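You operate a simulated robot arm through the tools that you are given. There is no shell and no other tool. Be economical: measure what you need, move in short steps, check, and stop when the job is done.

You run a simulated robot arm. Do the job below in one go: nothing can be reset, and whatever is moved stays where it is left.

TASK
Take the ring gauge from the top of the corner bench and put it on the top of the glaze bench. Turn the tester dial to 15 g. Fetch the large board from the drain board and set it on the square tray. Put the scoop on the top of the low bench away on the top of the depositor table. Stack the bottle labelled "Vanilla" from the top of the glaze bench on top of the bottle marked "Malt". Take the slim brush and leave it on the top of the tipper plate. Shut the seconds lid. Take the blue block and leave it on top of the paper roll on the end table. Pull the sleeve drawer open. The order is free. Set down upright: ring gauge, blue block.

It is judged by the outcome, as a careful person would: the job done as asked, and still so three seconds after it is handed in. It fails if anything else is knocked over, pushed out of place, dropped, spilled or broken. Lids that push on must go on centred and level and be pressed home; caps that screw on are set level and turned clockwise until they are tight.

THE ROBOT
A 6-joint arm with a two-finger gripper on a trunk, on a base that drives. Base frame: it is fixed to the floor where the robot stands at the start and does not move with it; the origin is under the middle of the robot, x ahead of it, y to its left, z up; the surface under the hand at the start is at about z = 880. Lengths are in mm, angles in degrees, forces in N, time in s.
With the tool pointing down near the work surface it reaches from about 240 to 480 mm from the robot's upright axis, wherever it stands. Its first joint turns from -115.0 to 115.0 degrees. Places, roughly: blue block (5x5x5 cm) [-4600, -200, 900]; bottle [250, -2500, 1000]; large board (27x22x4 cm) [-1100, 1200, 900]; paper roll (6x6x11 cm) [-4500, -500, 900]; ring gauge [500, 250, 1000]; scoop (6x6x15 cm) [-1300, -1700, 700]; seconds lid [300, -3100, 900]; sleeve drawer [-10300, -5600, 1000]; slim brush (3x2x13 cm) [100, -2700, 900]; square tray (36x36x3 cm) [500, 700, 900]; tester dial [500, -600, 900]; top of the depositor table [-13200, -3300, 800]; top of the glaze bench [400, -2900, 900]; top of the tipper plate [-1400, -5100, 900]. Payload 2.1 kg.
Tool frame: the origin (TCP) lies between the finger pads and is the grasp point; the fingertips stand 20 mm ahead of it; z points along the fingers, y is the line along which they close. The gripper opens to 100 mm. The gripper's body begins 63 mm behind the TCP.
Orientation is that of the tool frame in the base frame, as a unit quaternion [w, x, y, z]. With the fingers straight down and closing along the base's y, the tool's x points along the base's -x, its y along +y and its z along -z.

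THE INTERFACE
- The arm moves only by the tool step_arm. Its argument "deltas" is a list of rows, each a list of 7 numbers: the shift along the tool's x, y, z in mm, then the turn, a rotation vector about the tool's x, y, z in degrees, then the finger opening in mm, from 0 to 100. In form: [[dx, dy, dz, wx, wy, wz, hand], ...]. A call has 1 to 8 rows; each row is the pose to reach, as a shift and turn from the pose commanded when the call began, along the tool's axes at that moment. A row lasts 0.2 s, in which the tool goes at most 50 mm and 8.6 degrees; a call with a longer step from one row to the next is refused whole, and so is a gripper value outside its range. Where a pose cannot be reached the arm comes as near as it can. A force on the tool above 40 N (or 10 N above the force at the start of the call, whichever is more), or a blocked arm, ends the call early, and 0.2 s more pass. The fingers move at their own pace (about 153 mm/s each) and stop on an object; they squeeze with about 34 N. The grip force told is the motor's: it shows also when the fingers shut on nothing. Time passes only in rows, and 0.2 s behind the last, so rows that repeat a pose let the fingers close. The reply holds the time, the measured pose of the TCP, the force on the tool along the base axes, the opening and the grip force, in the units named above and with some noise, with the torque about the TCP (base axes, N m) and any sound that the robot's microphone picked up.
- Cameras (640 x 400 px; columns grow to the right, rows downward): "scene" is now at [16.5, 146.6, 1583.5]; the picture's right is [0.07, -1.00, 0.00], its down [-0.77, -0.06, -0.63] and it looks along [0.63, 0.05, -0.78] (base axes); focal length 223 px, centre (320, 200). "wrist" rides on the gripper at [70, -19, -99] in the tool frame; the picture's right is [0.26, 0.97, 0.00], its down [-0.75, 0.20, -0.63] and it looks along [-0.61, 0.16, 0.78] (tool axes); focal length 230 px, centre (320, 200). There is no depth. A picture from a camera that has moved, and an enlarged one, comes with that camera's place and axes in the base frame and with its lens.
- get_image(camera): a new picture of that camera. It takes no simulated time.
- raise_lower(by): slides the trunk up (or, below 0, down) by that many mm; the arm and the scene camera ride with it, the base frame stays. It gives what a move gives, with no picture.
- drive_base(legs): drives the robot by 1 to 6 legs, each [ahead, turn to the left] in mm and degrees, along the robot's own axes; the way and the turn of a leg run together, so that a leg with both is an arc; at most 1500 mm and 180 degrees a leg. The arm and the cameras ride along, it lands a little off, and it stops where it bumps. It gives what a move gives.
- turn_head(pan, tilt): turns the head with the scene camera to pan (to the left, within 155 degrees either way) and tilt (down, from -29 to 69), counted from straight ahead of the robot. It gives what a move gives.
- inspect(camera, box): a new picture of the part [left, top, right, bottom] of that camera's present view, enlarged. It takes no simulated time.
- close_job(): hands the job in; it is judged then, once.

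Go step by step. Nothing tells you exact positions but the pictures and the camera data: compare them with the known pose of the tool, close in by small moves and look again before you grip or let go. The budget is 217 turns and 202 pictures, counting those below and the enlarged ones. Unless the task says otherwise, let go and move clear before handing in.

The tools are called after "Call:" as a command line: name --pt "numbers of a row" for each row, then --argument value for the rest, lists and objects as JSON in quotes. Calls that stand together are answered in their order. step_arm: Moves the arm, as the interface text tells. Its arguments: {"type":"object","properties":{"deltas":{"type":"array","items":{"type":"array","items":{"type":"number"}}}},"required":["deltas"]} The other tools are called the same way: raise_lower (by) slides the trunk up or down; drive_base (legs) drives the base; turn_head (pan, tilt) turns the head that bears the scene camera; get_image (camera) takes a picture; inspect (camera, box) takes an enlarged picture of a part of a camera's view; close_job () hands the job in.

At the start:

```text
clock: 0.0
eef_pos: [318.2, -84.9, 1250.5]
orientation: [0.0, -0.001, 1.0, 0.001]
wrist_force: [0.7, -0.5, 0.6]
ft_torque: [0.01, 0.0, 0.01]
width: 100.2
gripper_force: 0.0
trunk travel left (down, up): [-798.0, 192.0]
robot x, y, heading: [-0.2, 1.2, 0.1]
head pan, tilt: [4.3, 50.9]
```

scene: 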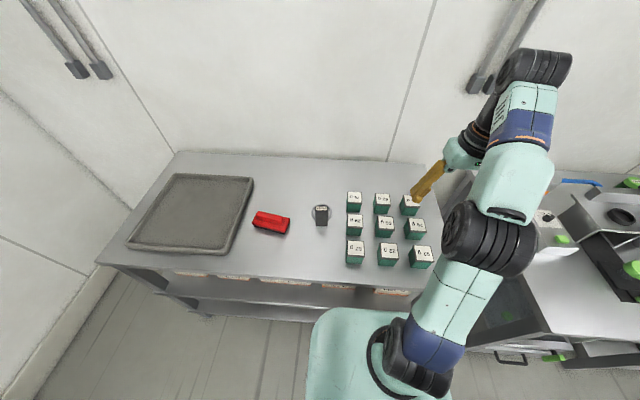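
wrist: 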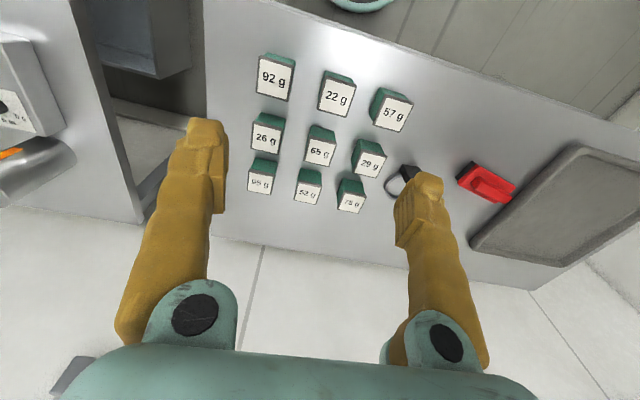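

I see the corner bench ahead with the square tray, a red thing, a small ring-like thing and labelled blocks; I'll look closer first.

Call:
inspect --camera "scene" --box '[240, 170, 440, 295]'

Call:
turn_head --pan -50 --tilt 40

Call:
get_image --camera "scene"

```text
3.20 times, centred on (340, 232) of scene
camera zoom: at [16.5, 146.6, 1583.5], right [0.07, -1.0, 0.0], down [-0.77, -0.06, -0.63], along [0.63, 0.05, -0.78], focal length 715 px, centre (256, 96)
```

zoom: 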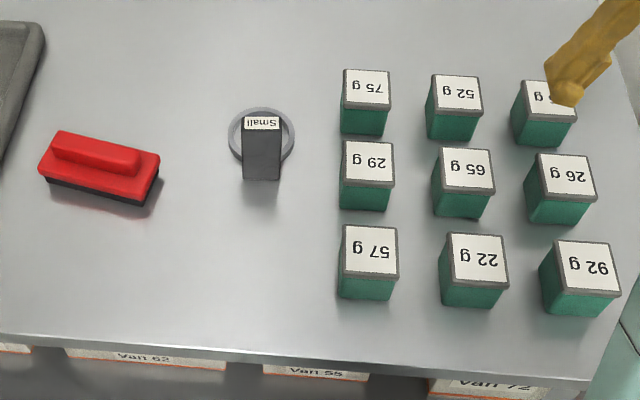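

```text
clock: 1.2
eef_pos: [319.5, -83.3, 1249.9]
orientation: [0.0, 0.001, 1.0, 0.001]
wrist_force: [-0.7, 0.6, 0.0]
ft_torque: [-0.04, -0.01, -0.01]
width: 100.1
gripper_force: 0.1
trunk travel left (down, up): [-798.0, 192.0]
robot x, y, heading: [-1.1, 0.5, -0.1]
head pan, tilt: [-50.0, 40.0]
```

```text
198 pictures are left
camera scene: at [-4.7, 75.8, 1598.9], right [-0.77, -0.64, 0.0], down [-0.41, 0.49, -0.77], along [0.49, -0.59, -0.64], focal length 223 px, centre (320, 200)
```

scene: 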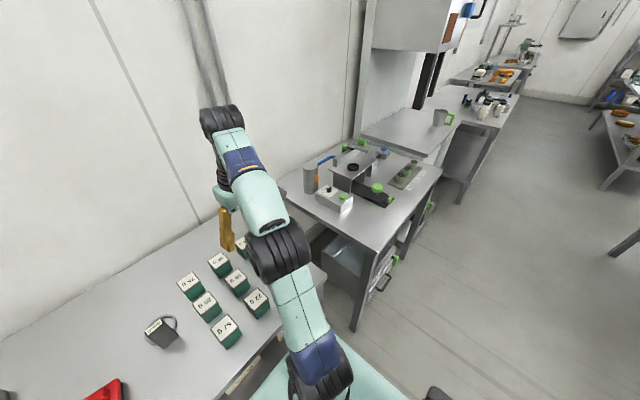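

The ring gauge seems to lie near (513, 179). I move the hand closer to see it and look around behind.

Call:
step_arm --pt "-10 44 10 0 0 0 100" --pt "-20 88 20 0 0 0 100" --pt "-30 132 35 0 0 0 100" --pt "-40 176 50 0 0 0 100" --pt "-50 220 65 0 0 0 100" --pt "-60 260 80 0 0 0 100"

Call:
get_image --camera "wrist"

Call:
turn_head --pan 0 --tilt 69

Call:
get_image --camera "scene"

```text
clock: 2.6
eef_pos: [373.1, 176.2, 1166.3]
orientation: [-0.001, 0.0, 1.0, -0.002]
wrist_force: [-0.2, 0.0, 0.2]
ft_torque: [-0.03, 0.04, -0.04]
width: 99.9
gripper_force: 0.1
out of reach, approached as far as the arm can: row 6
trunk travel left (down, up): [-798.0, 192.0]
robot x, y, heading: [1.5, -1.1, 0.1]
head pan, tilt: [-50.0, 40.0]
```

```text
197 pictures are left
camera wrist: at [304.8, 158.7, 1265.2], right [-0.26, 0.97, 0.0], down [0.75, 0.2, 0.63], along [0.61, 0.16, -0.78], focal length 230 px, centre (320, 200)
```

wrist: 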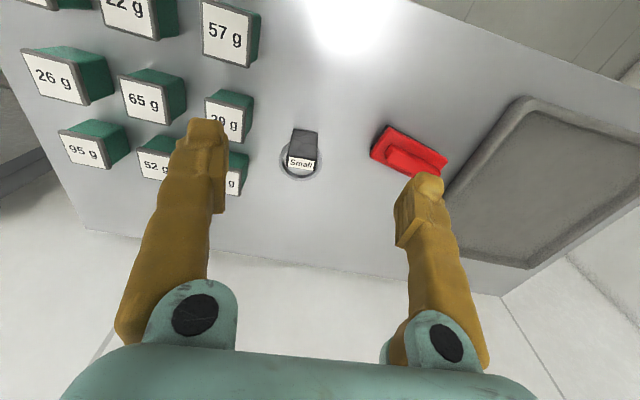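

```text
clock: 3.8
eef_pos: [373.9, 174.4, 1167.9]
orientation: [0.0, 0.001, 1.0, 0.0]
wrist_force: [-0.4, 0.4, 0.9]
ft_torque: [0.01, 0.0, -0.01]
width: 100.0
gripper_force: 0.1
trunk travel left (down, up): [-798.0, 192.0]
robot x, y, heading: [0.3, -0.5, -0.3]
head pan, tilt: [0.0, 68.8]
```

```text
196 pictures are left
camera scene: at [-3.6, 140.9, 1562.8], right [0.0, -1.0, 0.0], down [-0.93, 0.0, -0.36], along [0.36, 0.0, -0.93], focal length 223 px, centre (320, 200)
```

scene: 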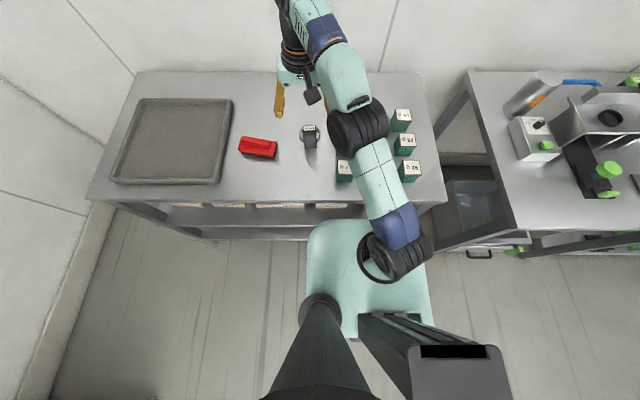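

The ring gauge sits around (515, 178). I zoom in on it.

Call:
inspect --camera "wrist" --box '[250, 110, 350, 190]'

Call:
drive_base --legs '[[50, 0]]'

Call:
turn_head --pan -150 --tilt 25

Call:
get_image --camera "scene"

Call:
turn_head --pan 100 --tilt 25

Call:
get_image --camera "scene"

```text
5.00 times, centred on (300, 150) of wrist
camera zoom: at [304.4, 155.9, 1266.1], right [-0.26, 0.97, 0.0], down [0.75, 0.2, 0.63], along [0.61, 0.16, -0.78], focal length 1150 px, centre (420, 450)
```

zoom: 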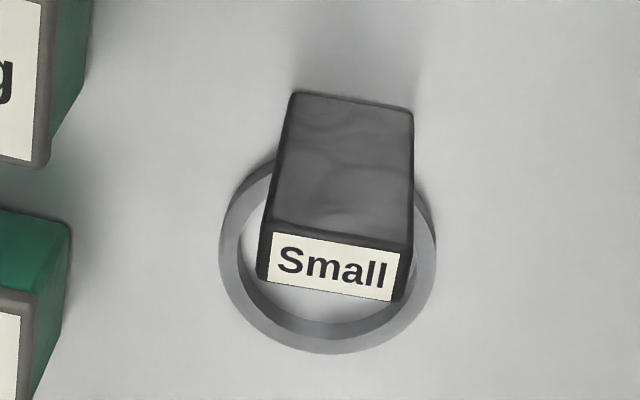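

```text
clock: 4.9
eef_pos: [423.8, 173.7, 1165.6]
orientation: [-0.002, 0.001, 1.0, -0.002]
wrist_force: [0.8, -0.3, 0.6]
ft_torque: [-0.01, 0.06, -0.01]
width: 100.0
gripper_force: 0.1
trunk travel left (down, up): [-798.0, 192.0]
robot x, y, heading: [47.8, -1.1, -0.2]
head pan, tilt: [0.0, 68.8]
stopped in leg 1: the robot was blocked; the commanded pose is now the measured one
```

```text
clock: 7.2
eef_pos: [419.0, 174.7, 1166.4]
orientation: [0.0, 0.001, 1.0, 0.001]
wrist_force: [0.3, -0.1, -0.5]
ft_torque: [0.02, -0.01, 0.01]
width: 100.2
gripper_force: 0.1
trunk travel left (down, up): [-798.0, 192.0]
robot x, y, heading: [45.4, 0.2, 0.1]
head pan, tilt: [-150.0, 25.0]
```

```text
194 pictures are left
camera scene: at [-94.1, 95.0, 1622.2], right [-0.5, 0.87, 0.0], down [0.37, 0.21, -0.91], along [-0.78, -0.45, -0.42], focal length 223 px, centre (320, 200)
```

scene: 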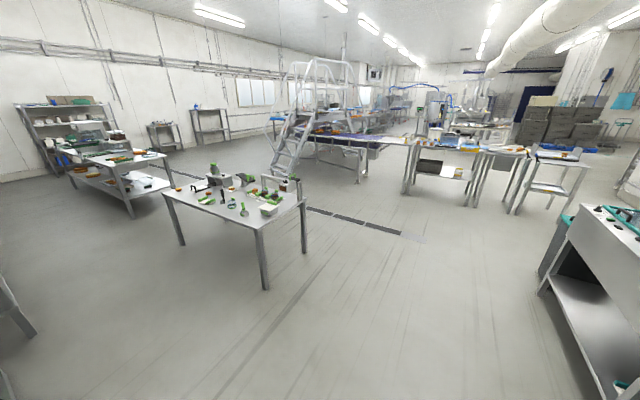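

```text
clock: 10.7
eef_pos: [418.7, 174.9, 1167.2]
orientation: [0.0, 0.0, 1.0, 0.0]
wrist_force: [-0.5, 0.0, -0.3]
ft_torque: [-0.03, 0.02, 0.02]
width: 100.2
gripper_force: 0.2
trunk travel left (down, up): [-798.0, 192.0]
robot x, y, heading: [46.6, 2.3, 0.1]
head pan, tilt: [100.0, 25.0]
```

```text
193 pictures are left
camera scene: at [-30.3, 231.9, 1622.2], right [0.98, 0.17, 0.0], down [0.07, -0.42, -0.91], along [-0.16, 0.89, -0.42], focal length 223 px, centre (320, 200)
```

scene: 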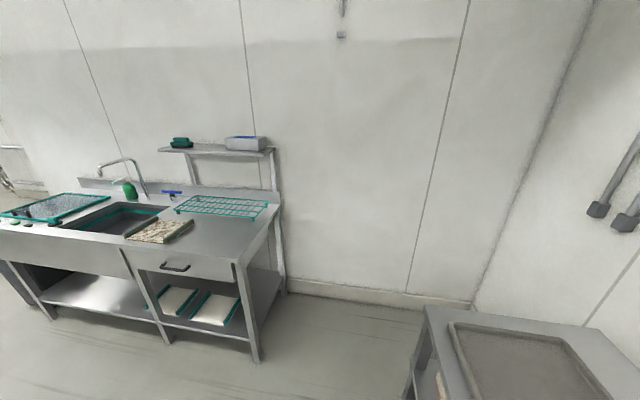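

The gauge's shape is ambiguous (a ring plus a dark labelled post), so I turn the wrist to view it from the side.

Call:
step_arm --pt "0 -25 0 0 0 -8.5 100" --pt "0 -50 0 0 0 -17 100" --pt "0 -75 0 0 0 -25.5 100" --pt "0 -100 0 0 0 -34 100" --pt "0 -125 0 0 0 -42.5 100" --pt "0 -150 0 0 0 -51 100" --pt "0 -175 0 0 0 -59.5 100" --pt "0 -175 0 0 0 -68 100"

Call:
step_arm --pt "0 0 30 0 0 -8.5 100" --pt "0 0 60 0 0 -17 100" --pt "0 0 90 0 0 -22 100"

Call:
get_image --camera "wrist"

```text
clock: 12.5
eef_pos: [418.4, -1.2, 1168.3]
orientation: [0.0, -0.56, 0.829, 0.001]
wrist_force: [0.7, 0.7, 0.7]
ft_torque: [0.01, 0.03, 0.01]
width: 100.1
gripper_force: 0.0
trunk travel left (down, up): [-798.0, 192.0]
robot x, y, heading: [45.2, -1.6, -0.1]
head pan, tilt: [100.0, 25.0]
```

```text
clock: 13.3
eef_pos: [418.7, -1.4, 1078.1]
orientation: [0.001, 0.708, -0.707, 0.0]
wrist_force: [0.4, 0.0, 0.1]
ft_torque: [-0.01, 0.0, 0.0]
width: 100.1
gripper_force: 0.0
trunk travel left (down, up): [-798.0, 192.0]
robot x, y, heading: [45.8, -2.3, 0.2]
head pan, tilt: [100.0, 25.0]
```

```text
192 pictures are left
camera wrist: at [438.4, -69.3, 1176.0], right [-0.97, -0.26, 0.0], down [-0.2, 0.75, 0.63], along [-0.16, 0.61, -0.78], focal length 230 px, centre (320, 200)
```

wrist: 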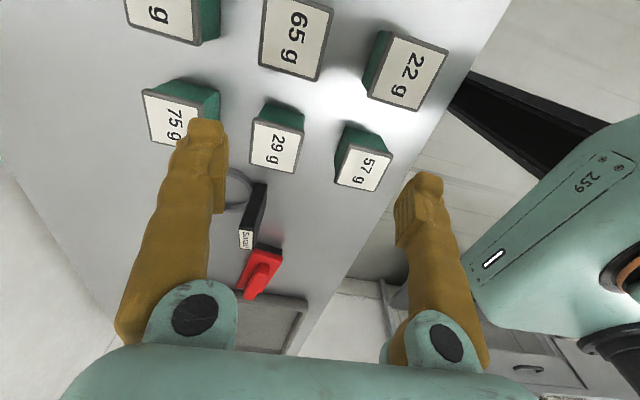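

Call:
inspect --camera "wrist" --box '[210, 150, 310, 310]'

```text
2.50 times, centred on (260, 230) of wrist
camera zoom: at [438.4, -69.3, 1176.0], right [-0.97, -0.26, 0.0], down [-0.2, 0.75, 0.63], along [-0.16, 0.61, -0.78], focal length 575 px, centre (470, 125)
```

zoom: 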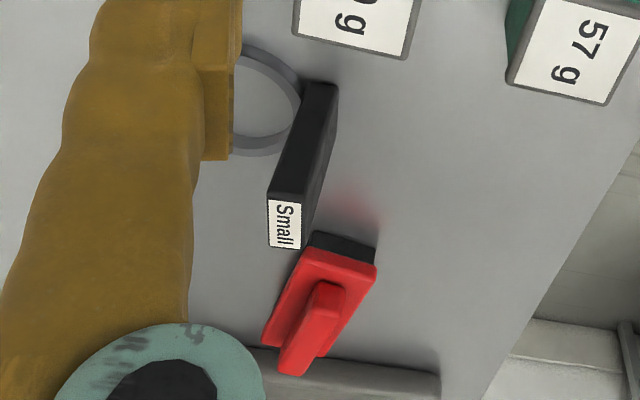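

The gauge is a flat ring with an upright labelled handle at its near side, top at about (474, 175, 972). I'll go above it with the fingers closing along x, across the thin handle.

Call:
step_arm --pt "-44 -14 0 0 0 0 80" --pt "-88 -28 0 0 0 0 80" --pt "-132 -42 0 0 0 0 80" --pt "-176 -55 0 0 0 0 80" --pt "-176 -55 40 0 0 0 80"

Call:
get_image --camera "wrist"

Call:
turn_head --pan 5 --tilt 60

Call:
get_image --camera "scene"

```text
clock: 14.5
eef_pos: [475.0, 174.6, 1036.5]
orientation: [0.001, 0.708, -0.706, 0.0]
wrist_force: [0.5, 0.2, -0.4]
ft_torque: [-0.01, 0.0, -0.01]
width: 80.2
gripper_force: 0.1
out of reach, approached as far as the arm can: row 4
trunk travel left (down, up): [-798.0, 192.0]
robot x, y, heading: [45.2, 0.0, -0.0]
head pan, tilt: [100.0, 25.0]
```

```text
190 pictures are left
camera wrist: at [493.3, 106.1, 1136.4], right [-0.97, -0.26, 0.0], down [-0.2, 0.75, 0.63], along [-0.16, 0.61, -0.78], focal length 230 px, centre (320, 200)
```

wrist: 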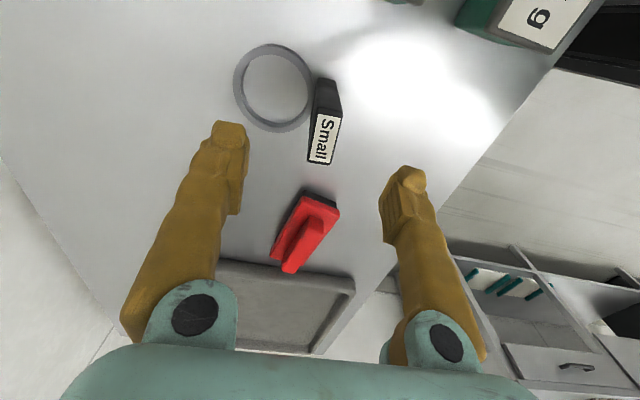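

```text
clock: 16.2
eef_pos: [472.9, 174.7, 1037.6]
orientation: [0.0, 0.708, -0.706, -0.001]
wrist_force: [-0.3, 0.6, -0.2]
ft_torque: [0.01, -0.01, -0.01]
width: 80.1
gripper_force: 0.1
trunk travel left (down, up): [-798.0, 192.0]
robot x, y, heading: [45.9, 2.0, 0.1]
head pan, tilt: [5.0, 60.0]
```

```text
189 pictures are left
camera scene: at [52.1, 147.0, 1572.1], right [0.09, -1.0, 0.0], down [-0.86, -0.08, -0.5], along [0.5, 0.04, -0.87], focal length 223 px, centre (320, 200)
```

scene: 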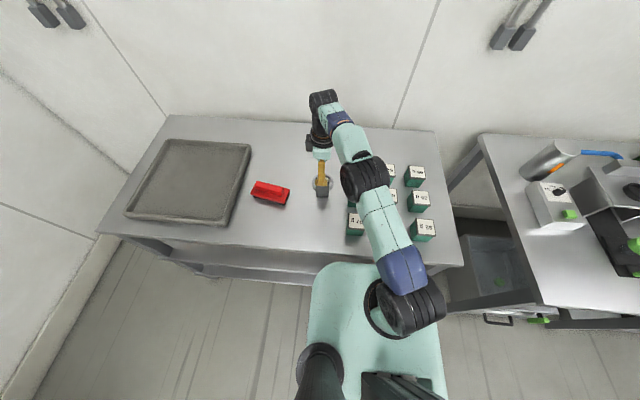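

Handle is centred between the fingers at about (472, 175). I descend and grip.

Call:
step_arm --pt "0 2 35 0 0 0 80" --pt "0 2 70 0 0 0 80" --pt "0 2 102 0 0 0 80" --pt "0 2 102 0 0 0 0" --pt "0 2 102 0 0 0 0"

Call:
get_image --camera "wrist"

```text
clock: 17.4
eef_pos: [473.5, 174.6, 934.9]
orientation: [0.0, -0.707, 0.707, 0.0]
wrist_force: [-0.6, -0.9, -0.2]
ft_torque: [-0.01, 0.02, 0.01]
width: 18.8
gripper_force: 34.2
trunk travel left (down, up): [-798.0, 192.0]
robot x, y, heading: [45.5, -1.5, -0.3]
head pan, tilt: [5.0, 60.0]
```

```text
188 pictures are left
camera wrist: at [491.6, 106.5, 1033.6], right [-0.97, -0.26, 0.0], down [-0.2, 0.75, 0.63], along [-0.16, 0.61, -0.78], focal length 230 px, centre (320, 200)
```

wrist: 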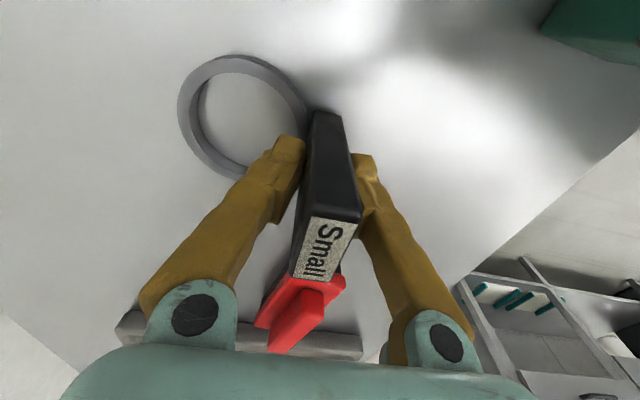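

Gripped at 19 mm. I lift and check the ring comes along.

Call:
step_arm --pt "0 0 -15 0 0 0 0" --pt "0 0 -50 0 0 0 0" --pt "0 0 -100 0 0 0 0" --pt "0 0 -150 0 0 0 0" --pt "0 0 -200 0 0 0 0"

Call:
get_image --camera "wrist"

Call:
turn_head --pan -75 --tilt 25

Call:
get_image --camera "scene"

```text
clock: 18.6
eef_pos: [450.8, 163.9, 1125.8]
orientation: [0.001, -0.707, 0.707, -0.001]
wrist_force: [0.1, -1.1, 0.2]
ft_torque: [-0.01, -0.02, -0.04]
width: 19.0
gripper_force: 34.1
out of reach, approached as far as the arm can: row 4, 5
trunk travel left (down, up): [-798.0, 192.0]
robot x, y, heading: [43.8, -0.2, 0.2]
head pan, tilt: [5.0, 60.0]
```

```text
187 pictures are left
camera wrist: at [469.3, 95.6, 1223.7], right [-0.97, -0.26, 0.0], down [-0.2, 0.75, 0.63], along [-0.16, 0.61, -0.78], focal length 230 px, centre (320, 200)
```

wrist: 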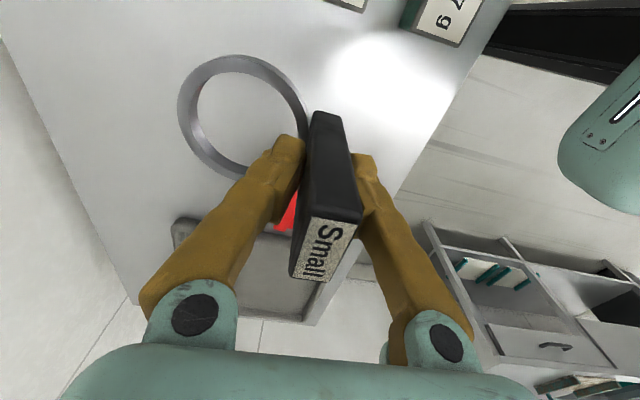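

```text
clock: 20.2
eef_pos: [452.8, 164.9, 1124.6]
orientation: [0.0, 0.707, -0.707, 0.0]
wrist_force: [0.2, -0.2, -1.3]
ft_torque: [-0.01, 0.03, 0.02]
width: 18.6
gripper_force: 33.9
trunk travel left (down, up): [-798.0, 192.0]
robot x, y, heading: [43.9, 3.0, 0.1]
head pan, tilt: [-75.0, 25.0]
```

```text
186 pictures are left
camera scene: at [9.8, 52.2, 1622.2], right [-0.97, -0.26, 0.0], down [-0.11, 0.41, -0.91], along [0.23, -0.88, -0.42], focal length 223 px, centre (320, 200)
```

scene: 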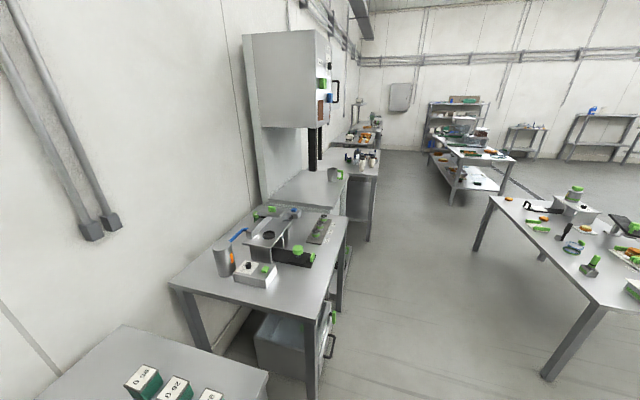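

The ring gauge hangs level and is firmly held. I retract the arm and drive toward the glaze bench (the one with bottles).

Call:
step_arm --pt "30 22 -10 0 0 0 0" --pt "60 44 -20 0 0 0 0" --pt "90 66 -30 0 0 0 0" --pt "120 88 -40 0 0 0 0" --pt "150 110 -50 0 0 0 0" --pt "164 120 -60 0 0 0 0"

Call:
drive_base --legs '[[-400, 0], [0, -90], [1400, 0], [1000, 0]]'

Call:
turn_head --pan 30 --tilt 40

Call:
get_image --camera "scene"

```text
clock: 21.6
eef_pos: [329.8, -0.4, 1186.2]
orientation: [-0.001, 0.707, -0.707, 0.0]
wrist_force: [-0.7, -0.4, -0.9]
ft_torque: [-0.04, -0.01, 0.04]
width: 18.4
gripper_force: 34.1
trunk travel left (down, up): [-798.0, 192.0]
robot x, y, heading: [44.7, -0.6, 0.2]
head pan, tilt: [-75.0, 25.0]
```

```text
clock: 39.3
eef_pos: [-300.1, -2693.0, 1183.7]
orientation: [0.0, -0.013, 1.0, 0.0]
wrist_force: [-0.6, -1.0, -0.8]
ft_torque: [0.03, 0.0, 0.01]
width: 18.9
gripper_force: 33.8
trunk travel left (down, up): [-798.0, 192.0]
robot x, y, heading: [-307.0, -2413.2, -88.4]
head pan, tilt: [-75.0, 25.0]
```

```text
clock: 41.1
eef_pos: [-300.2, -2693.9, 1184.4]
orientation: [0.0, -0.014, 1.0, 0.0]
wrist_force: [-0.7, -0.3, -0.8]
ft_torque: [0.03, 0.03, 0.01]
width: 18.7
gripper_force: 34.1
trunk travel left (down, up): [-798.0, 192.0]
robot x, y, heading: [-312.5, -2409.8, -88.4]
head pan, tilt: [30.0, 40.0]
```

```text
185 pictures are left
camera scene: at [-125.8, -2416.1, 1598.9], right [-0.85, -0.52, 0.0], down [-0.34, 0.55, -0.77], along [0.4, -0.65, -0.64], focal length 223 px, centre (320, 200)
```

scene: 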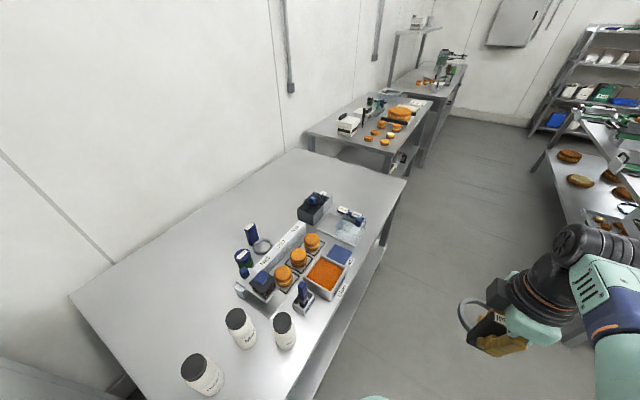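

The glaze bench is ahead-left with bottles, a box and small items. I zoom in to identify them.

Call:
inspect --camera "scene" --box '[170, 180, 410, 400]'

Call:
inspect --camera "scene" --box '[225, 180, 375, 310]'

```text
1.82 times, centred on (290, 290) of scene
camera zoom: at [-125.8, -2416.1, 1598.9], right [-0.85, -0.52, 0.0], down [-0.34, 0.55, -0.77], along [0.4, -0.65, -0.64], focal length 406 px, centre (374, 36)
```

zoom: 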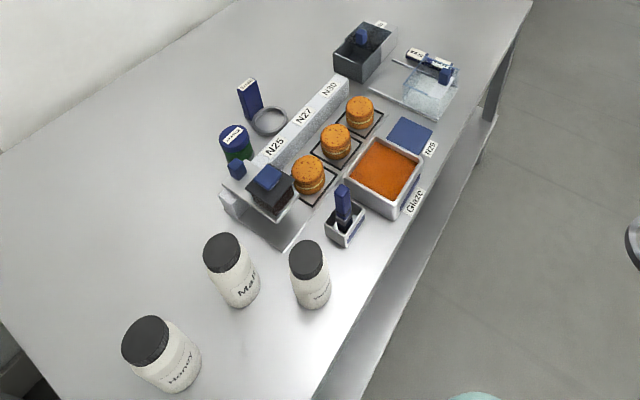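

```text
3.08 times, centred on (300, 245) of scene
camera zoom: at [-125.8, -2416.1, 1598.9], right [-0.85, -0.52, 0.0], down [-0.34, 0.55, -0.77], along [0.4, -0.65, -0.64], focal length 687 px, centre (382, 62)
```

zoom: 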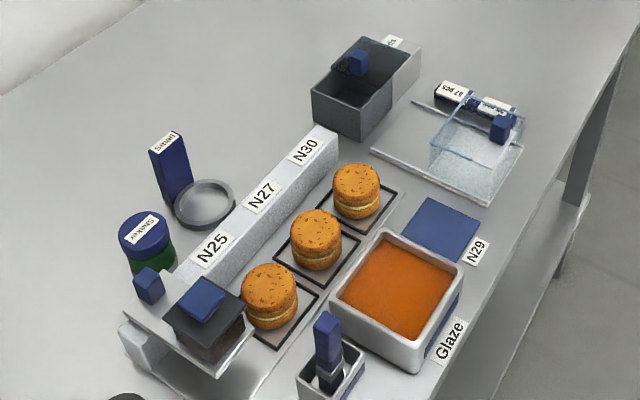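

Bottles (Honey, Malt, a third), the brush in its holder and the half-open seconds box are seen. I turn to face the bench.

Call:
drive_base --legs '[[-100, 89]]'

Call:
turn_head --pan -10 --tilt 55

Call:
get_image --camera "scene"

```text
clock: 45.3
eef_pos: [-87.9, -2342.0, 1183.9]
orientation: [0.0, 0.71, -0.704, -0.001]
wrist_force: [-0.3, -0.3, -1.3]
ft_torque: [0.0, 0.02, 0.0]
width: 18.7
gripper_force: 33.8
trunk travel left (down, up): [-798.0, 192.0]
robot x, y, heading: [-373.6, -2340.0, 0.3]
head pan, tilt: [30.0, 40.0]
```

```text
clock: 46.3
eef_pos: [-87.4, -2341.3, 1184.9]
orientation: [0.0, 0.71, -0.704, 0.001]
wrist_force: [-0.3, -0.5, -1.6]
ft_torque: [0.01, 0.01, 0.0]
width: 18.4
gripper_force: 33.8
trunk travel left (down, up): [-798.0, 192.0]
robot x, y, heading: [-376.4, -2341.9, 0.6]
head pan, tilt: [-10.0, 55.0]
```

```text
182 pictures are left
camera scene: at [-363.3, -2216.3, 1578.2], right [-0.16, -0.99, 0.0], down [-0.81, 0.13, -0.57], along [0.57, -0.09, -0.82], focal length 223 px, centre (320, 200)
```

scene: 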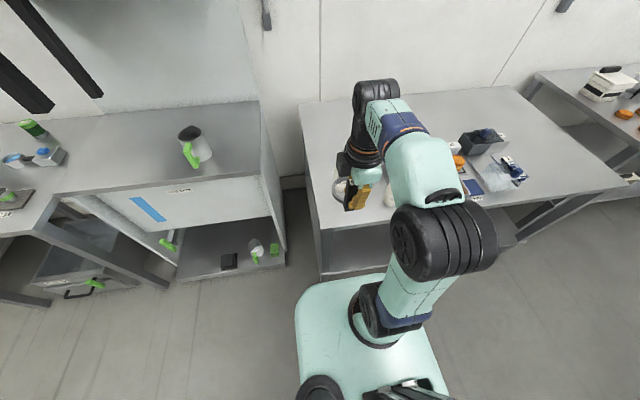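

The glaze bench's near-left corner is at about (4, −2264); free space lies left of Honey. I drive up and take a wrist look there.

Call:
drive_base --legs '[[125, 0]]'

Call:
turn_head --pan -20 --tilt 69

Call:
get_image --camera "scene"

Call:
get_image --camera "wrist"

```text
clock: 47.6
eef_pos: [35.3, -2340.3, 1184.5]
orientation: [-0.001, 0.71, -0.704, 0.0]
wrist_force: [-0.5, 1.0, -0.2]
ft_torque: [-0.01, 0.01, -0.03]
width: 18.6
gripper_force: 33.6
trunk travel left (down, up): [-798.0, 192.0]
robot x, y, heading: [-243.1, -2341.5, 0.4]
head pan, tilt: [-10.0, 55.0]
```

```text
clock: 48.4
eef_pos: [37.5, -2339.7, 1183.8]
orientation: [0.0, 0.71, -0.704, -0.001]
wrist_force: [0.6, -0.2, -0.3]
ft_torque: [0.0, 0.02, 0.01]
width: 18.6
gripper_force: 34.1
trunk travel left (down, up): [-798.0, 192.0]
robot x, y, heading: [-251.2, -2343.6, 0.4]
head pan, tilt: [-20.0, 68.8]
```

```text
181 pictures are left
camera scene: at [-256.3, -2222.1, 1562.8], right [-0.33, -0.94, 0.0], down [-0.88, 0.31, -0.36], along [0.34, -0.12, -0.93], focal length 223 px, centre (320, 200)
```

scene: 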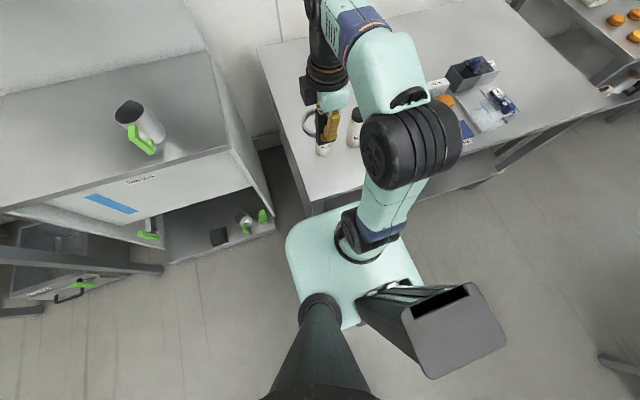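

```text
180 pictures are left
camera wrist: at [57.2, -2408.7, 1282.8], right [-0.96, -0.27, 0.0], down [-0.21, 0.75, 0.63], along [-0.17, 0.61, -0.78], focal length 230 px, centre (320, 200)
```

wrist: 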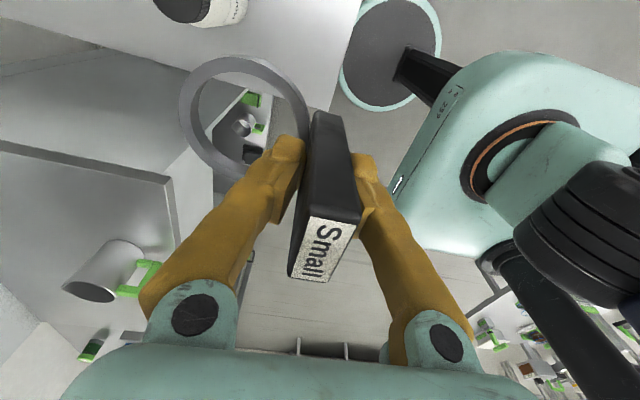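

I lower the gauge over the spot handle (38, −2328), clear of Honey at (170, −2387).

Call:
step_arm --pt "-12 0 40 0 0 0 0" --pt "-12 0 85 0 0 0 0" --pt "-12 0 130 0 0 0 0" --pt "-12 0 175 0 0 0 0" --pt "-12 0 215 0 0 0 0"

Call:
get_image --camera "wrist"

Call:
get_image --camera "scene"

```text
clock: 49.6
eef_pos: [35.5, -2329.5, 967.0]
orientation: [0.001, 0.71, -0.704, 0.0]
wrist_force: [-0.5, -0.4, -1.3]
ft_torque: [0.02, 0.03, 0.0]
width: 18.8
gripper_force: 34.0
trunk travel left (down, up): [-798.0, 192.0]
robot x, y, heading: [-249.0, -2345.2, 0.5]
head pan, tilt: [-20.0, 68.8]
```

```text
179 pictures are left
camera wrist: at [55.7, -2398.3, 1066.2], right [-0.96, -0.27, 0.0], down [-0.21, 0.75, 0.63], along [-0.17, 0.61, -0.78], focal length 230 px, centre (320, 200)
```

wrist: 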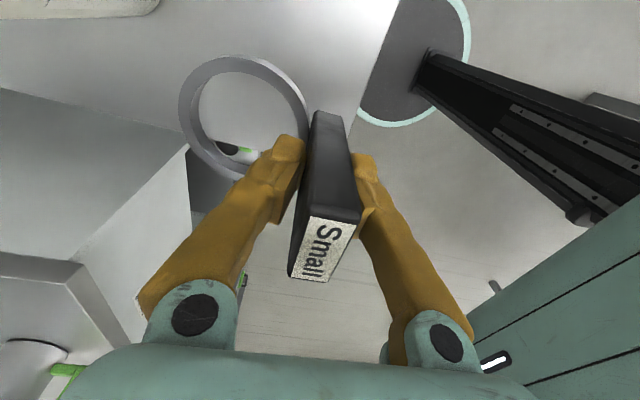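

```text
178 pictures are left
camera scene: at [-255.5, -2222.2, 1562.8], right [-0.33, -0.94, 0.0], down [-0.88, 0.31, -0.36], along [0.34, -0.12, -0.93], focal length 223 px, centre (320, 200)
```

scene: 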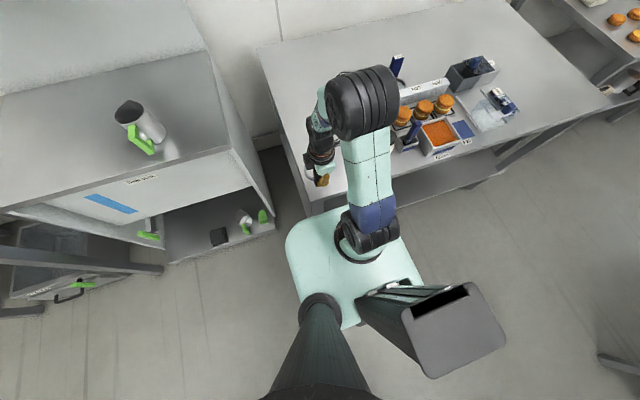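

Call:
inspect --camera "wrist" --box '[120, 20, 400, 195]'

Call:
inspect --camera "scene" --box '[250, 120, 410, 220]'

```text
2.29 times, centred on (260, 108) of wrist
camera zoom: at [55.7, -2398.3, 1066.2], right [-0.96, -0.27, 0.0], down [-0.21, 0.75, 0.63], along [-0.17, 0.61, -0.78], focal length 526 px, centre (457, 411)
```

zoom: 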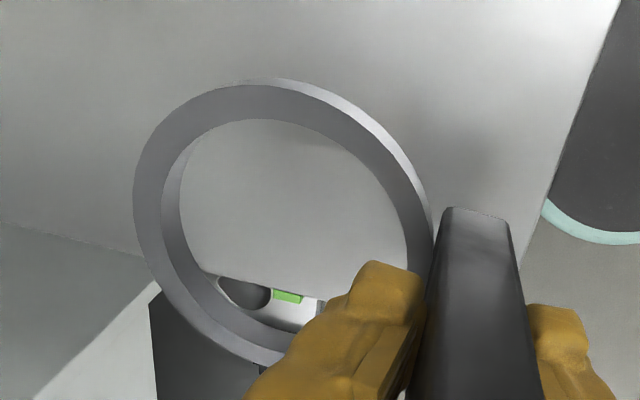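

```text
4.00 times, centred on (330, 170) of scene
camera zoom: at [-255.5, -2222.2, 1562.8], right [-0.33, -0.94, 0.0], down [-0.88, 0.31, -0.36], along [0.34, -0.12, -0.93], focal length 893 px, centre (280, 320)
```

zoom: 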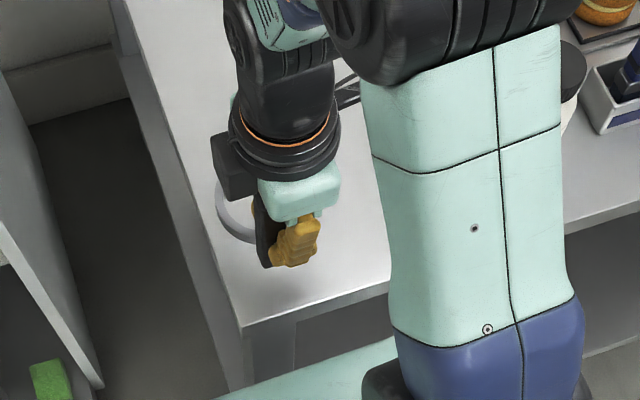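

The bench end is at y≈−2288, so I shift 16 mm inward and lower to just above contact.

Call:
step_arm --pt "16 8 0 0 0 0 0" --pt "16 8 15 0 0 0 0" --pt "16 8 28 0 0 0 0"

Call:
get_image --camera "wrist"

```text
clock: 50.4
eef_pos: [27.6, -2344.0, 941.5]
orientation: [0.0, 0.71, -0.704, 0.0]
wrist_force: [0.0, -0.2, -1.5]
ft_torque: [0.0, 0.02, 0.0]
width: 18.6
gripper_force: 34.0
trunk travel left (down, up): [-798.0, 192.0]
robot x, y, heading: [-247.1, -2347.8, 0.6]
head pan, tilt: [-20.0, 68.8]
```

```text
175 pictures are left
camera wrist: at [47.6, -2412.6, 1039.3], right [-0.96, -0.27, 0.0], down [-0.21, 0.75, 0.63], along [-0.17, 0.61, -0.78], focal length 230 px, centre (320, 200)
```

wrist: 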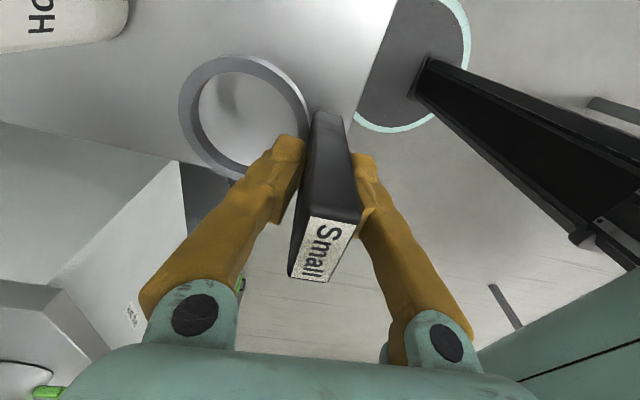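

Good spot, fully over the bench. I lower in small steps until contact.

Call:
step_arm --pt "0 0 2 0 0 0 0" --pt "0 0 4 0 0 0 0" --pt "0 0 6 0 0 0 0"

```text
clock: 51.2
eef_pos: [28.4, -2344.6, 934.5]
orientation: [0.0, 0.71, -0.704, 0.0]
wrist_force: [0.0, 0.6, -0.3]
ft_torque: [0.0, 0.0, -0.03]
width: 18.7
gripper_force: 33.7
trunk travel left (down, up): [-798.0, 192.0]
robot x, y, heading: [-248.7, -2345.9, 0.4]
head pan, tilt: [-20.0, 68.8]
```

Call:
step_arm --pt "0 0 1.5 0 0 0 0" --pt "0 0 2.5 0 0 0 0"

```text
clock: 51.8
eef_pos: [27.7, -2345.2, 931.9]
orientation: [0.0, 0.71, -0.704, 0.0]
wrist_force: [-0.9, -0.1, -0.8]
ft_torque: [0.01, 0.03, -0.03]
width: 18.7
gripper_force: 34.2
trunk travel left (down, up): [-798.0, 192.0]
robot x, y, heading: [-245.8, -2342.1, 0.4]
head pan, tilt: [-20.0, 68.8]
```

Call:
step_arm --pt "0 0 2 0 0 0 0" --pt "0 0 4 0 0 0 0" --pt "0 0 6 0 0 0 0" --pt "0 0 8 0 0 0 0"

Call:
get_image --camera "wrist"

```text
clock: 52.8
eef_pos: [29.2, -2343.5, 925.5]
orientation: [0.001, 0.71, -0.704, 0.0]
wrist_force: [0.5, 0.2, -0.5]
ft_torque: [0.02, 0.01, -0.03]
width: 18.7
gripper_force: 33.7
trunk travel left (down, up): [-798.0, 192.0]
robot x, y, heading: [-249.6, -2343.6, 0.6]
head pan, tilt: [-20.0, 68.8]
```

```text
174 pictures are left
camera wrist: at [49.2, -2412.7, 1023.9], right [-0.96, -0.27, 0.0], down [-0.21, 0.75, 0.63], along [-0.17, 0.61, -0.78], focal length 230 px, centre (320, 200)
```

wrist: 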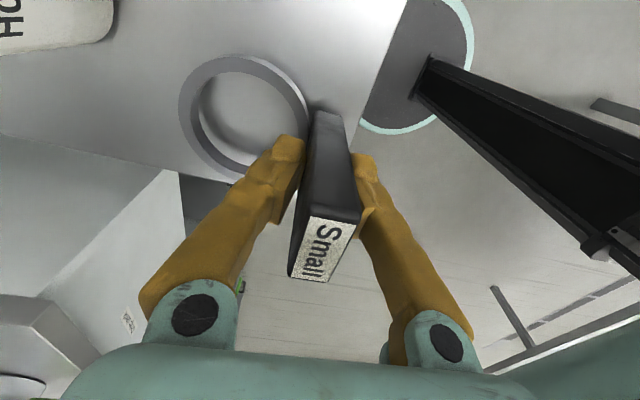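

Call:
step_arm --pt "0 0 2 0 0 0 0" --pt "0 0 4 0 0 0 0" --pt "0 0 6 0 0 0 0" --pt "0 0 8 0 0 0 0"

Call:
inspect --camera "wrist" --box '[160, 30, 400, 190]'

```text
clock: 53.8
eef_pos: [28.6, -2343.7, 916.4]
orientation: [0.0, 0.71, -0.704, 0.0]
wrist_force: [0.4, -0.4, -1.6]
ft_torque: [0.03, -0.01, 0.03]
width: 18.9
gripper_force: 34.5
trunk travel left (down, up): [-798.0, 192.0]
robot x, y, heading: [-250.9, -2344.9, 0.5]
head pan, tilt: [-20.0, 68.8]
```

```text
2.50 times, centred on (280, 110) of wrist
camera zoom: at [48.2, -2413.2, 1015.4], right [-0.96, -0.27, 0.0], down [-0.21, 0.75, 0.63], along [-0.17, 0.61, -0.78], focal length 575 px, centre (420, 425)
```

zoom: 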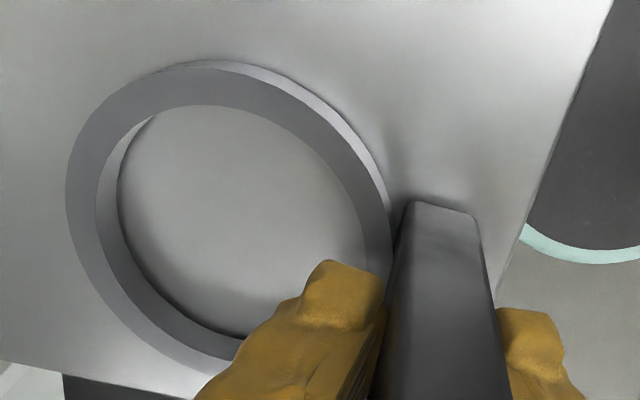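

Call:
step_arm --pt "8 0 0 0 0 0 0" --pt "8 0 2 0 0 0 0" --pt "8 0 4 0 0 0 0"

Call:
inspect --camera "wrist" --box '[160, 30, 400, 190]'

```text
clock: 54.6
eef_pos: [29.4, -2353.5, 912.9]
orientation: [-0.002, 0.71, -0.704, 0.002]
wrist_force: [0.7, -0.4, 18.7]
ft_torque: [-0.1, 0.01, 0.01]
width: 18.9
gripper_force: 33.8
trunk travel left (down, up): [-798.0, 192.0]
robot x, y, heading: [-249.2, -2341.4, 0.4]
head pan, tilt: [-20.0, 68.8]
```

```text
2.50 times, centred on (280, 110) of wrist
camera zoom: at [48.0, -2421.6, 1012.9], right [-0.96, -0.27, 0.0], down [-0.21, 0.75, 0.63], along [-0.16, 0.61, -0.78], focal length 575 px, centre (420, 425)
```

zoom: 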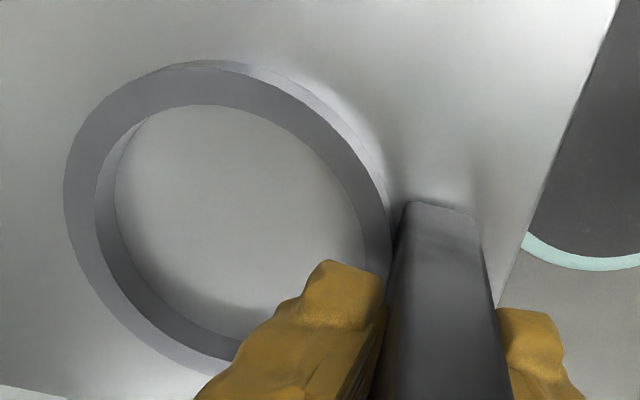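

Contact is made (19 N). I release and rise.

Call:
step_arm --pt "0 0 -1 0 0 0 0" --pt "0 0 -1 0 0 0 40" --pt "0 0 -1 0 0 0 50" --pt "0 0 -30 0 0 0 50" --pt "0 0 -70 0 0 0 50" --pt "0 0 -115 0 0 0 60" --pt "0 0 -160 0 0 0 80"

Call:
get_image --camera "wrist"

Call:
get_image --camera "scene"

```text
clock: 56.2
eef_pos: [30.1, -2352.2, 1074.1]
orientation: [0.0, 0.71, -0.704, 0.001]
wrist_force: [-0.5, 0.4, 0.4]
ft_torque: [-0.03, -0.05, 0.02]
width: 80.1
gripper_force: 0.1
trunk travel left (down, up): [-798.0, 192.0]
robot x, y, heading: [-247.1, -2343.2, 0.3]
head pan, tilt: [-20.0, 68.8]
```

```text
171 pictures are left
camera wrist: at [49.9, -2420.5, 1172.8], right [-0.96, -0.27, 0.0], down [-0.21, 0.75, 0.63], along [-0.17, 0.61, -0.78], focal length 230 px, centre (320, 200)
```

wrist: 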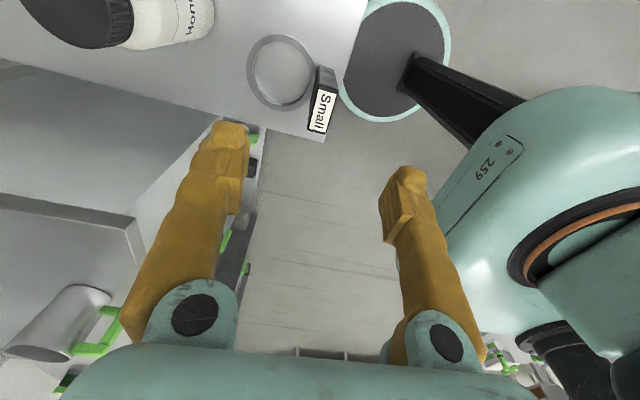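

```text
170 pictures are left
camera scene: at [-258.1, -2222.2, 1562.7], right [-0.33, -0.94, 0.0], down [-0.88, 0.31, -0.36], along [0.34, -0.12, -0.93], focal length 223 px, centre (320, 200)
```

scene: 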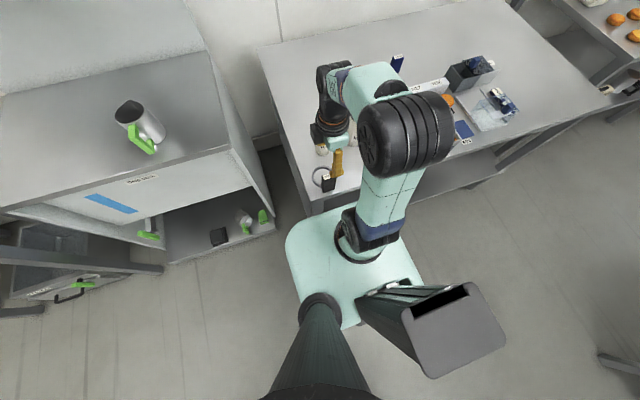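

The ring gauge stands well. Next I shift the base to y≈−2530 to handle the bottles.

Call:
step_arm --pt "0 0 -50 0 0 0 100" --pt "0 0 -100 0 0 0 100" --pt "0 0 -130 0 0 0 100"

Call:
drive_base --legs '[[-200, 55], [-200, -55], [335, 0]]'

Call:
turn_head --pan 0 --tilt 50

Call:
get_image --camera "scene"

Call:
get_image --camera "wrist"

```text
clock: 57.0
eef_pos: [32.7, -2350.0, 1203.1]
orientation: [0.001, 0.71, -0.704, 0.0]
wrist_force: [0.2, 0.7, -1.3]
ft_torque: [-0.01, 0.01, 0.02]
width: 100.2
gripper_force: 0.0
trunk travel left (down, up): [-798.0, 192.0]
robot x, y, heading: [-248.7, -2345.0, 0.8]
head pan, tilt: [-20.0, 68.8]
```

```text
clock: 64.0
eef_pos: [18.3, -2536.4, 1202.3]
orientation: [0.0, -0.704, 0.71, 0.001]
wrist_force: [-0.7, 0.3, 0.2]
ft_torque: [0.01, 0.02, -0.02]
width: 99.8
gripper_force: 0.1
trunk travel left (down, up): [-798.0, 192.0]
robot x, y, heading: [-264.3, -2524.0, -0.6]
head pan, tilt: [-20.0, 68.8]
```

```text
clock: 64.9
eef_pos: [18.3, -2535.7, 1201.7]
orientation: [0.0, -0.705, 0.709, 0.0]
wrist_force: [0.2, -0.2, -0.5]
ft_torque: [0.02, -0.06, 0.0]
width: 100.0
gripper_force: 0.1
trunk travel left (down, up): [-798.0, 192.0]
robot x, y, heading: [-259.9, -2526.5, -0.4]
head pan, tilt: [0.0, 50.0]
```

```text
169 pictures are left
camera scene: at [-243.0, -2384.3, 1584.7], right [-0.01, -1.0, 0.0], down [-0.77, 0.01, -0.64], along [0.64, -0.01, -0.77], focal length 223 px, centre (320, 200)
```

scene: 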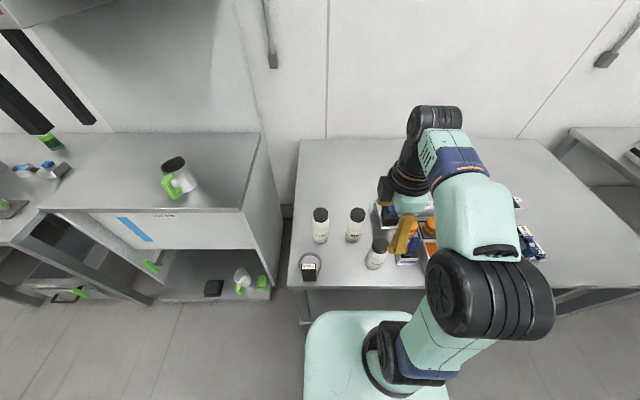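

```text
168 pictures are left
camera wrist: at [38.2, -2605.1, 1300.7], right [-0.97, -0.25, 0.0], down [-0.2, 0.75, 0.63], along [-0.16, 0.61, -0.78], focal length 230 px, centre (320, 200)
```

wrist: 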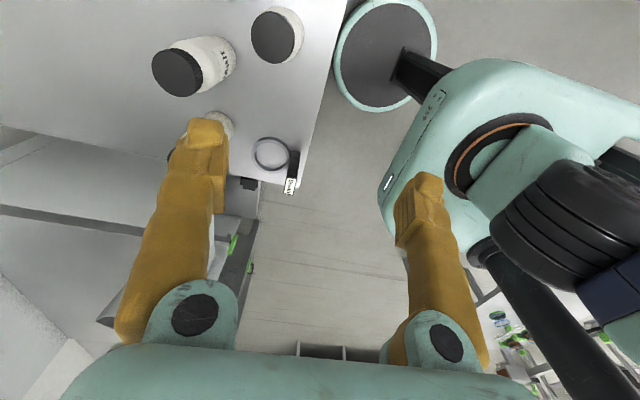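

Call:
inspect --camera "scene" --box '[290, 190, 410, 290]'

Call:
inspect --camera "wrist" --box '[130, 0, 340, 140]'

```text
4.00 times, centred on (350, 240) of scene
camera zoom: at [-243.0, -2384.3, 1584.7], right [-0.01, -1.0, 0.0], down [-0.77, 0.01, -0.64], along [0.64, -0.01, -0.77], focal length 893 px, centre (200, 40)
```

zoom: 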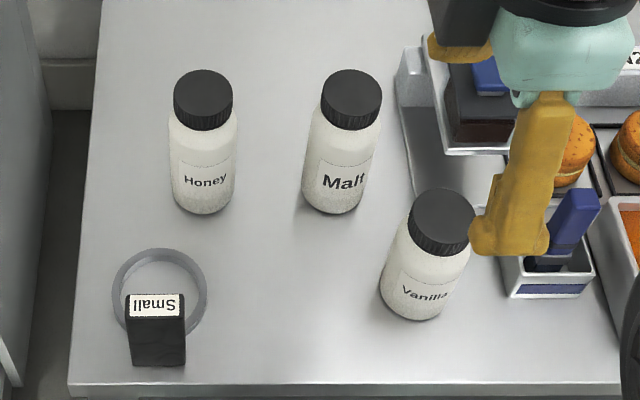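

```text
2.86 times, centred on (235, 70) of wrist
camera zoom: at [38.2, -2605.1, 1300.7], right [-0.97, -0.25, 0.0], down [-0.2, 0.75, 0.63], along [-0.16, 0.61, -0.78], focal length 657 px, centre (563, 571)
```

zoom: 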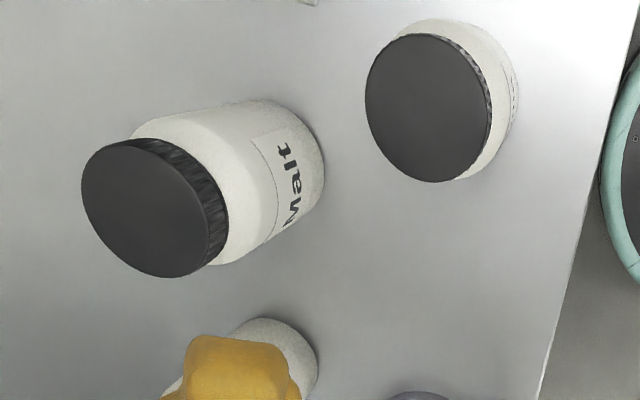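

Malt is at about (167, −2513), Vanilla at (70, −2568), both about 165 mm tall. I go over Vanilla and check.

Call:
step_arm --pt "16 -26 30 0 0 0 100" --pt "32 -52 60 0 0 0 100" --pt "32 -52 100 0 0 0 100"

Call:
get_image --camera "wrist"

Call:
turn_head --pan 0 --tilt 60

Call:
get_image --camera "scene"

```text
clock: 65.7
eef_pos: [70.7, -2568.9, 1104.5]
orientation: [0.0, -0.705, 0.709, 0.0]
wrist_force: [0.2, 0.0, 0.0]
ft_torque: [-0.01, 0.0, 0.0]
width: 100.0
gripper_force: 0.1
trunk travel left (down, up): [-798.0, 192.0]
robot x, y, heading: [-258.4, -2526.3, -0.7]
head pan, tilt: [0.0, 50.0]
```

```text
165 pictures are left
camera wrist: at [89.6, -2638.3, 1202.1], right [-0.97, -0.25, 0.0], down [-0.2, 0.75, 0.63], along [-0.16, 0.61, -0.78], focal length 230 px, centre (320, 200)
```

wrist: 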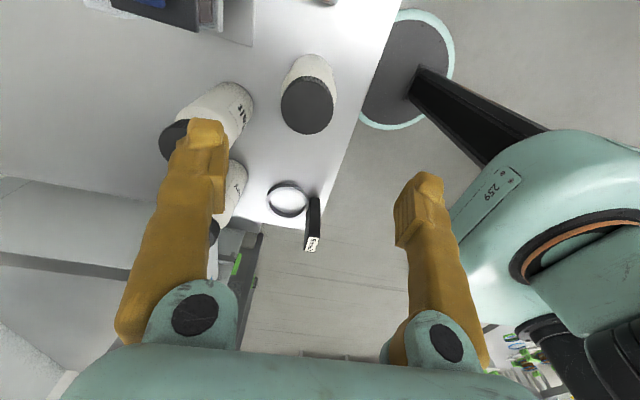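

```text
clock: 66.4
eef_pos: [70.0, -2569.0, 1102.6]
orientation: [-0.001, -0.705, 0.709, 0.0]
wrist_force: [0.5, 0.0, -0.7]
ft_torque: [0.0, 0.02, 0.0]
width: 100.2
gripper_force: 0.1
trunk travel left (down, up): [-798.0, 192.0]
robot x, y, heading: [-260.7, -2525.1, -0.7]
head pan, tilt: [0.0, 60.0]
```

```text
164 pictures are left
camera scene: at [-253.4, -2383.9, 1572.2], right [-0.01, -1.0, 0.0], down [-0.87, 0.01, -0.5], along [0.5, 0.0, -0.87], focal length 223 px, centre (320, 200)
```

scene: 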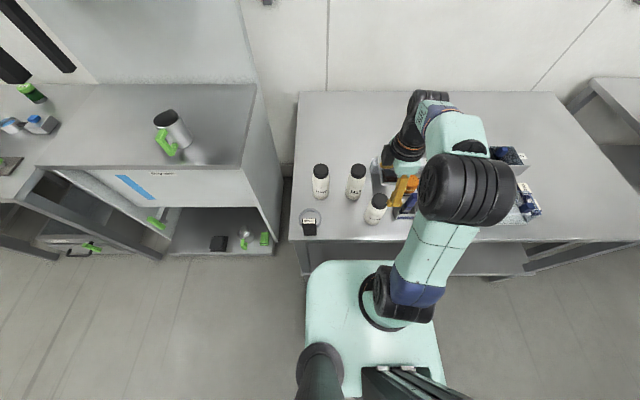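

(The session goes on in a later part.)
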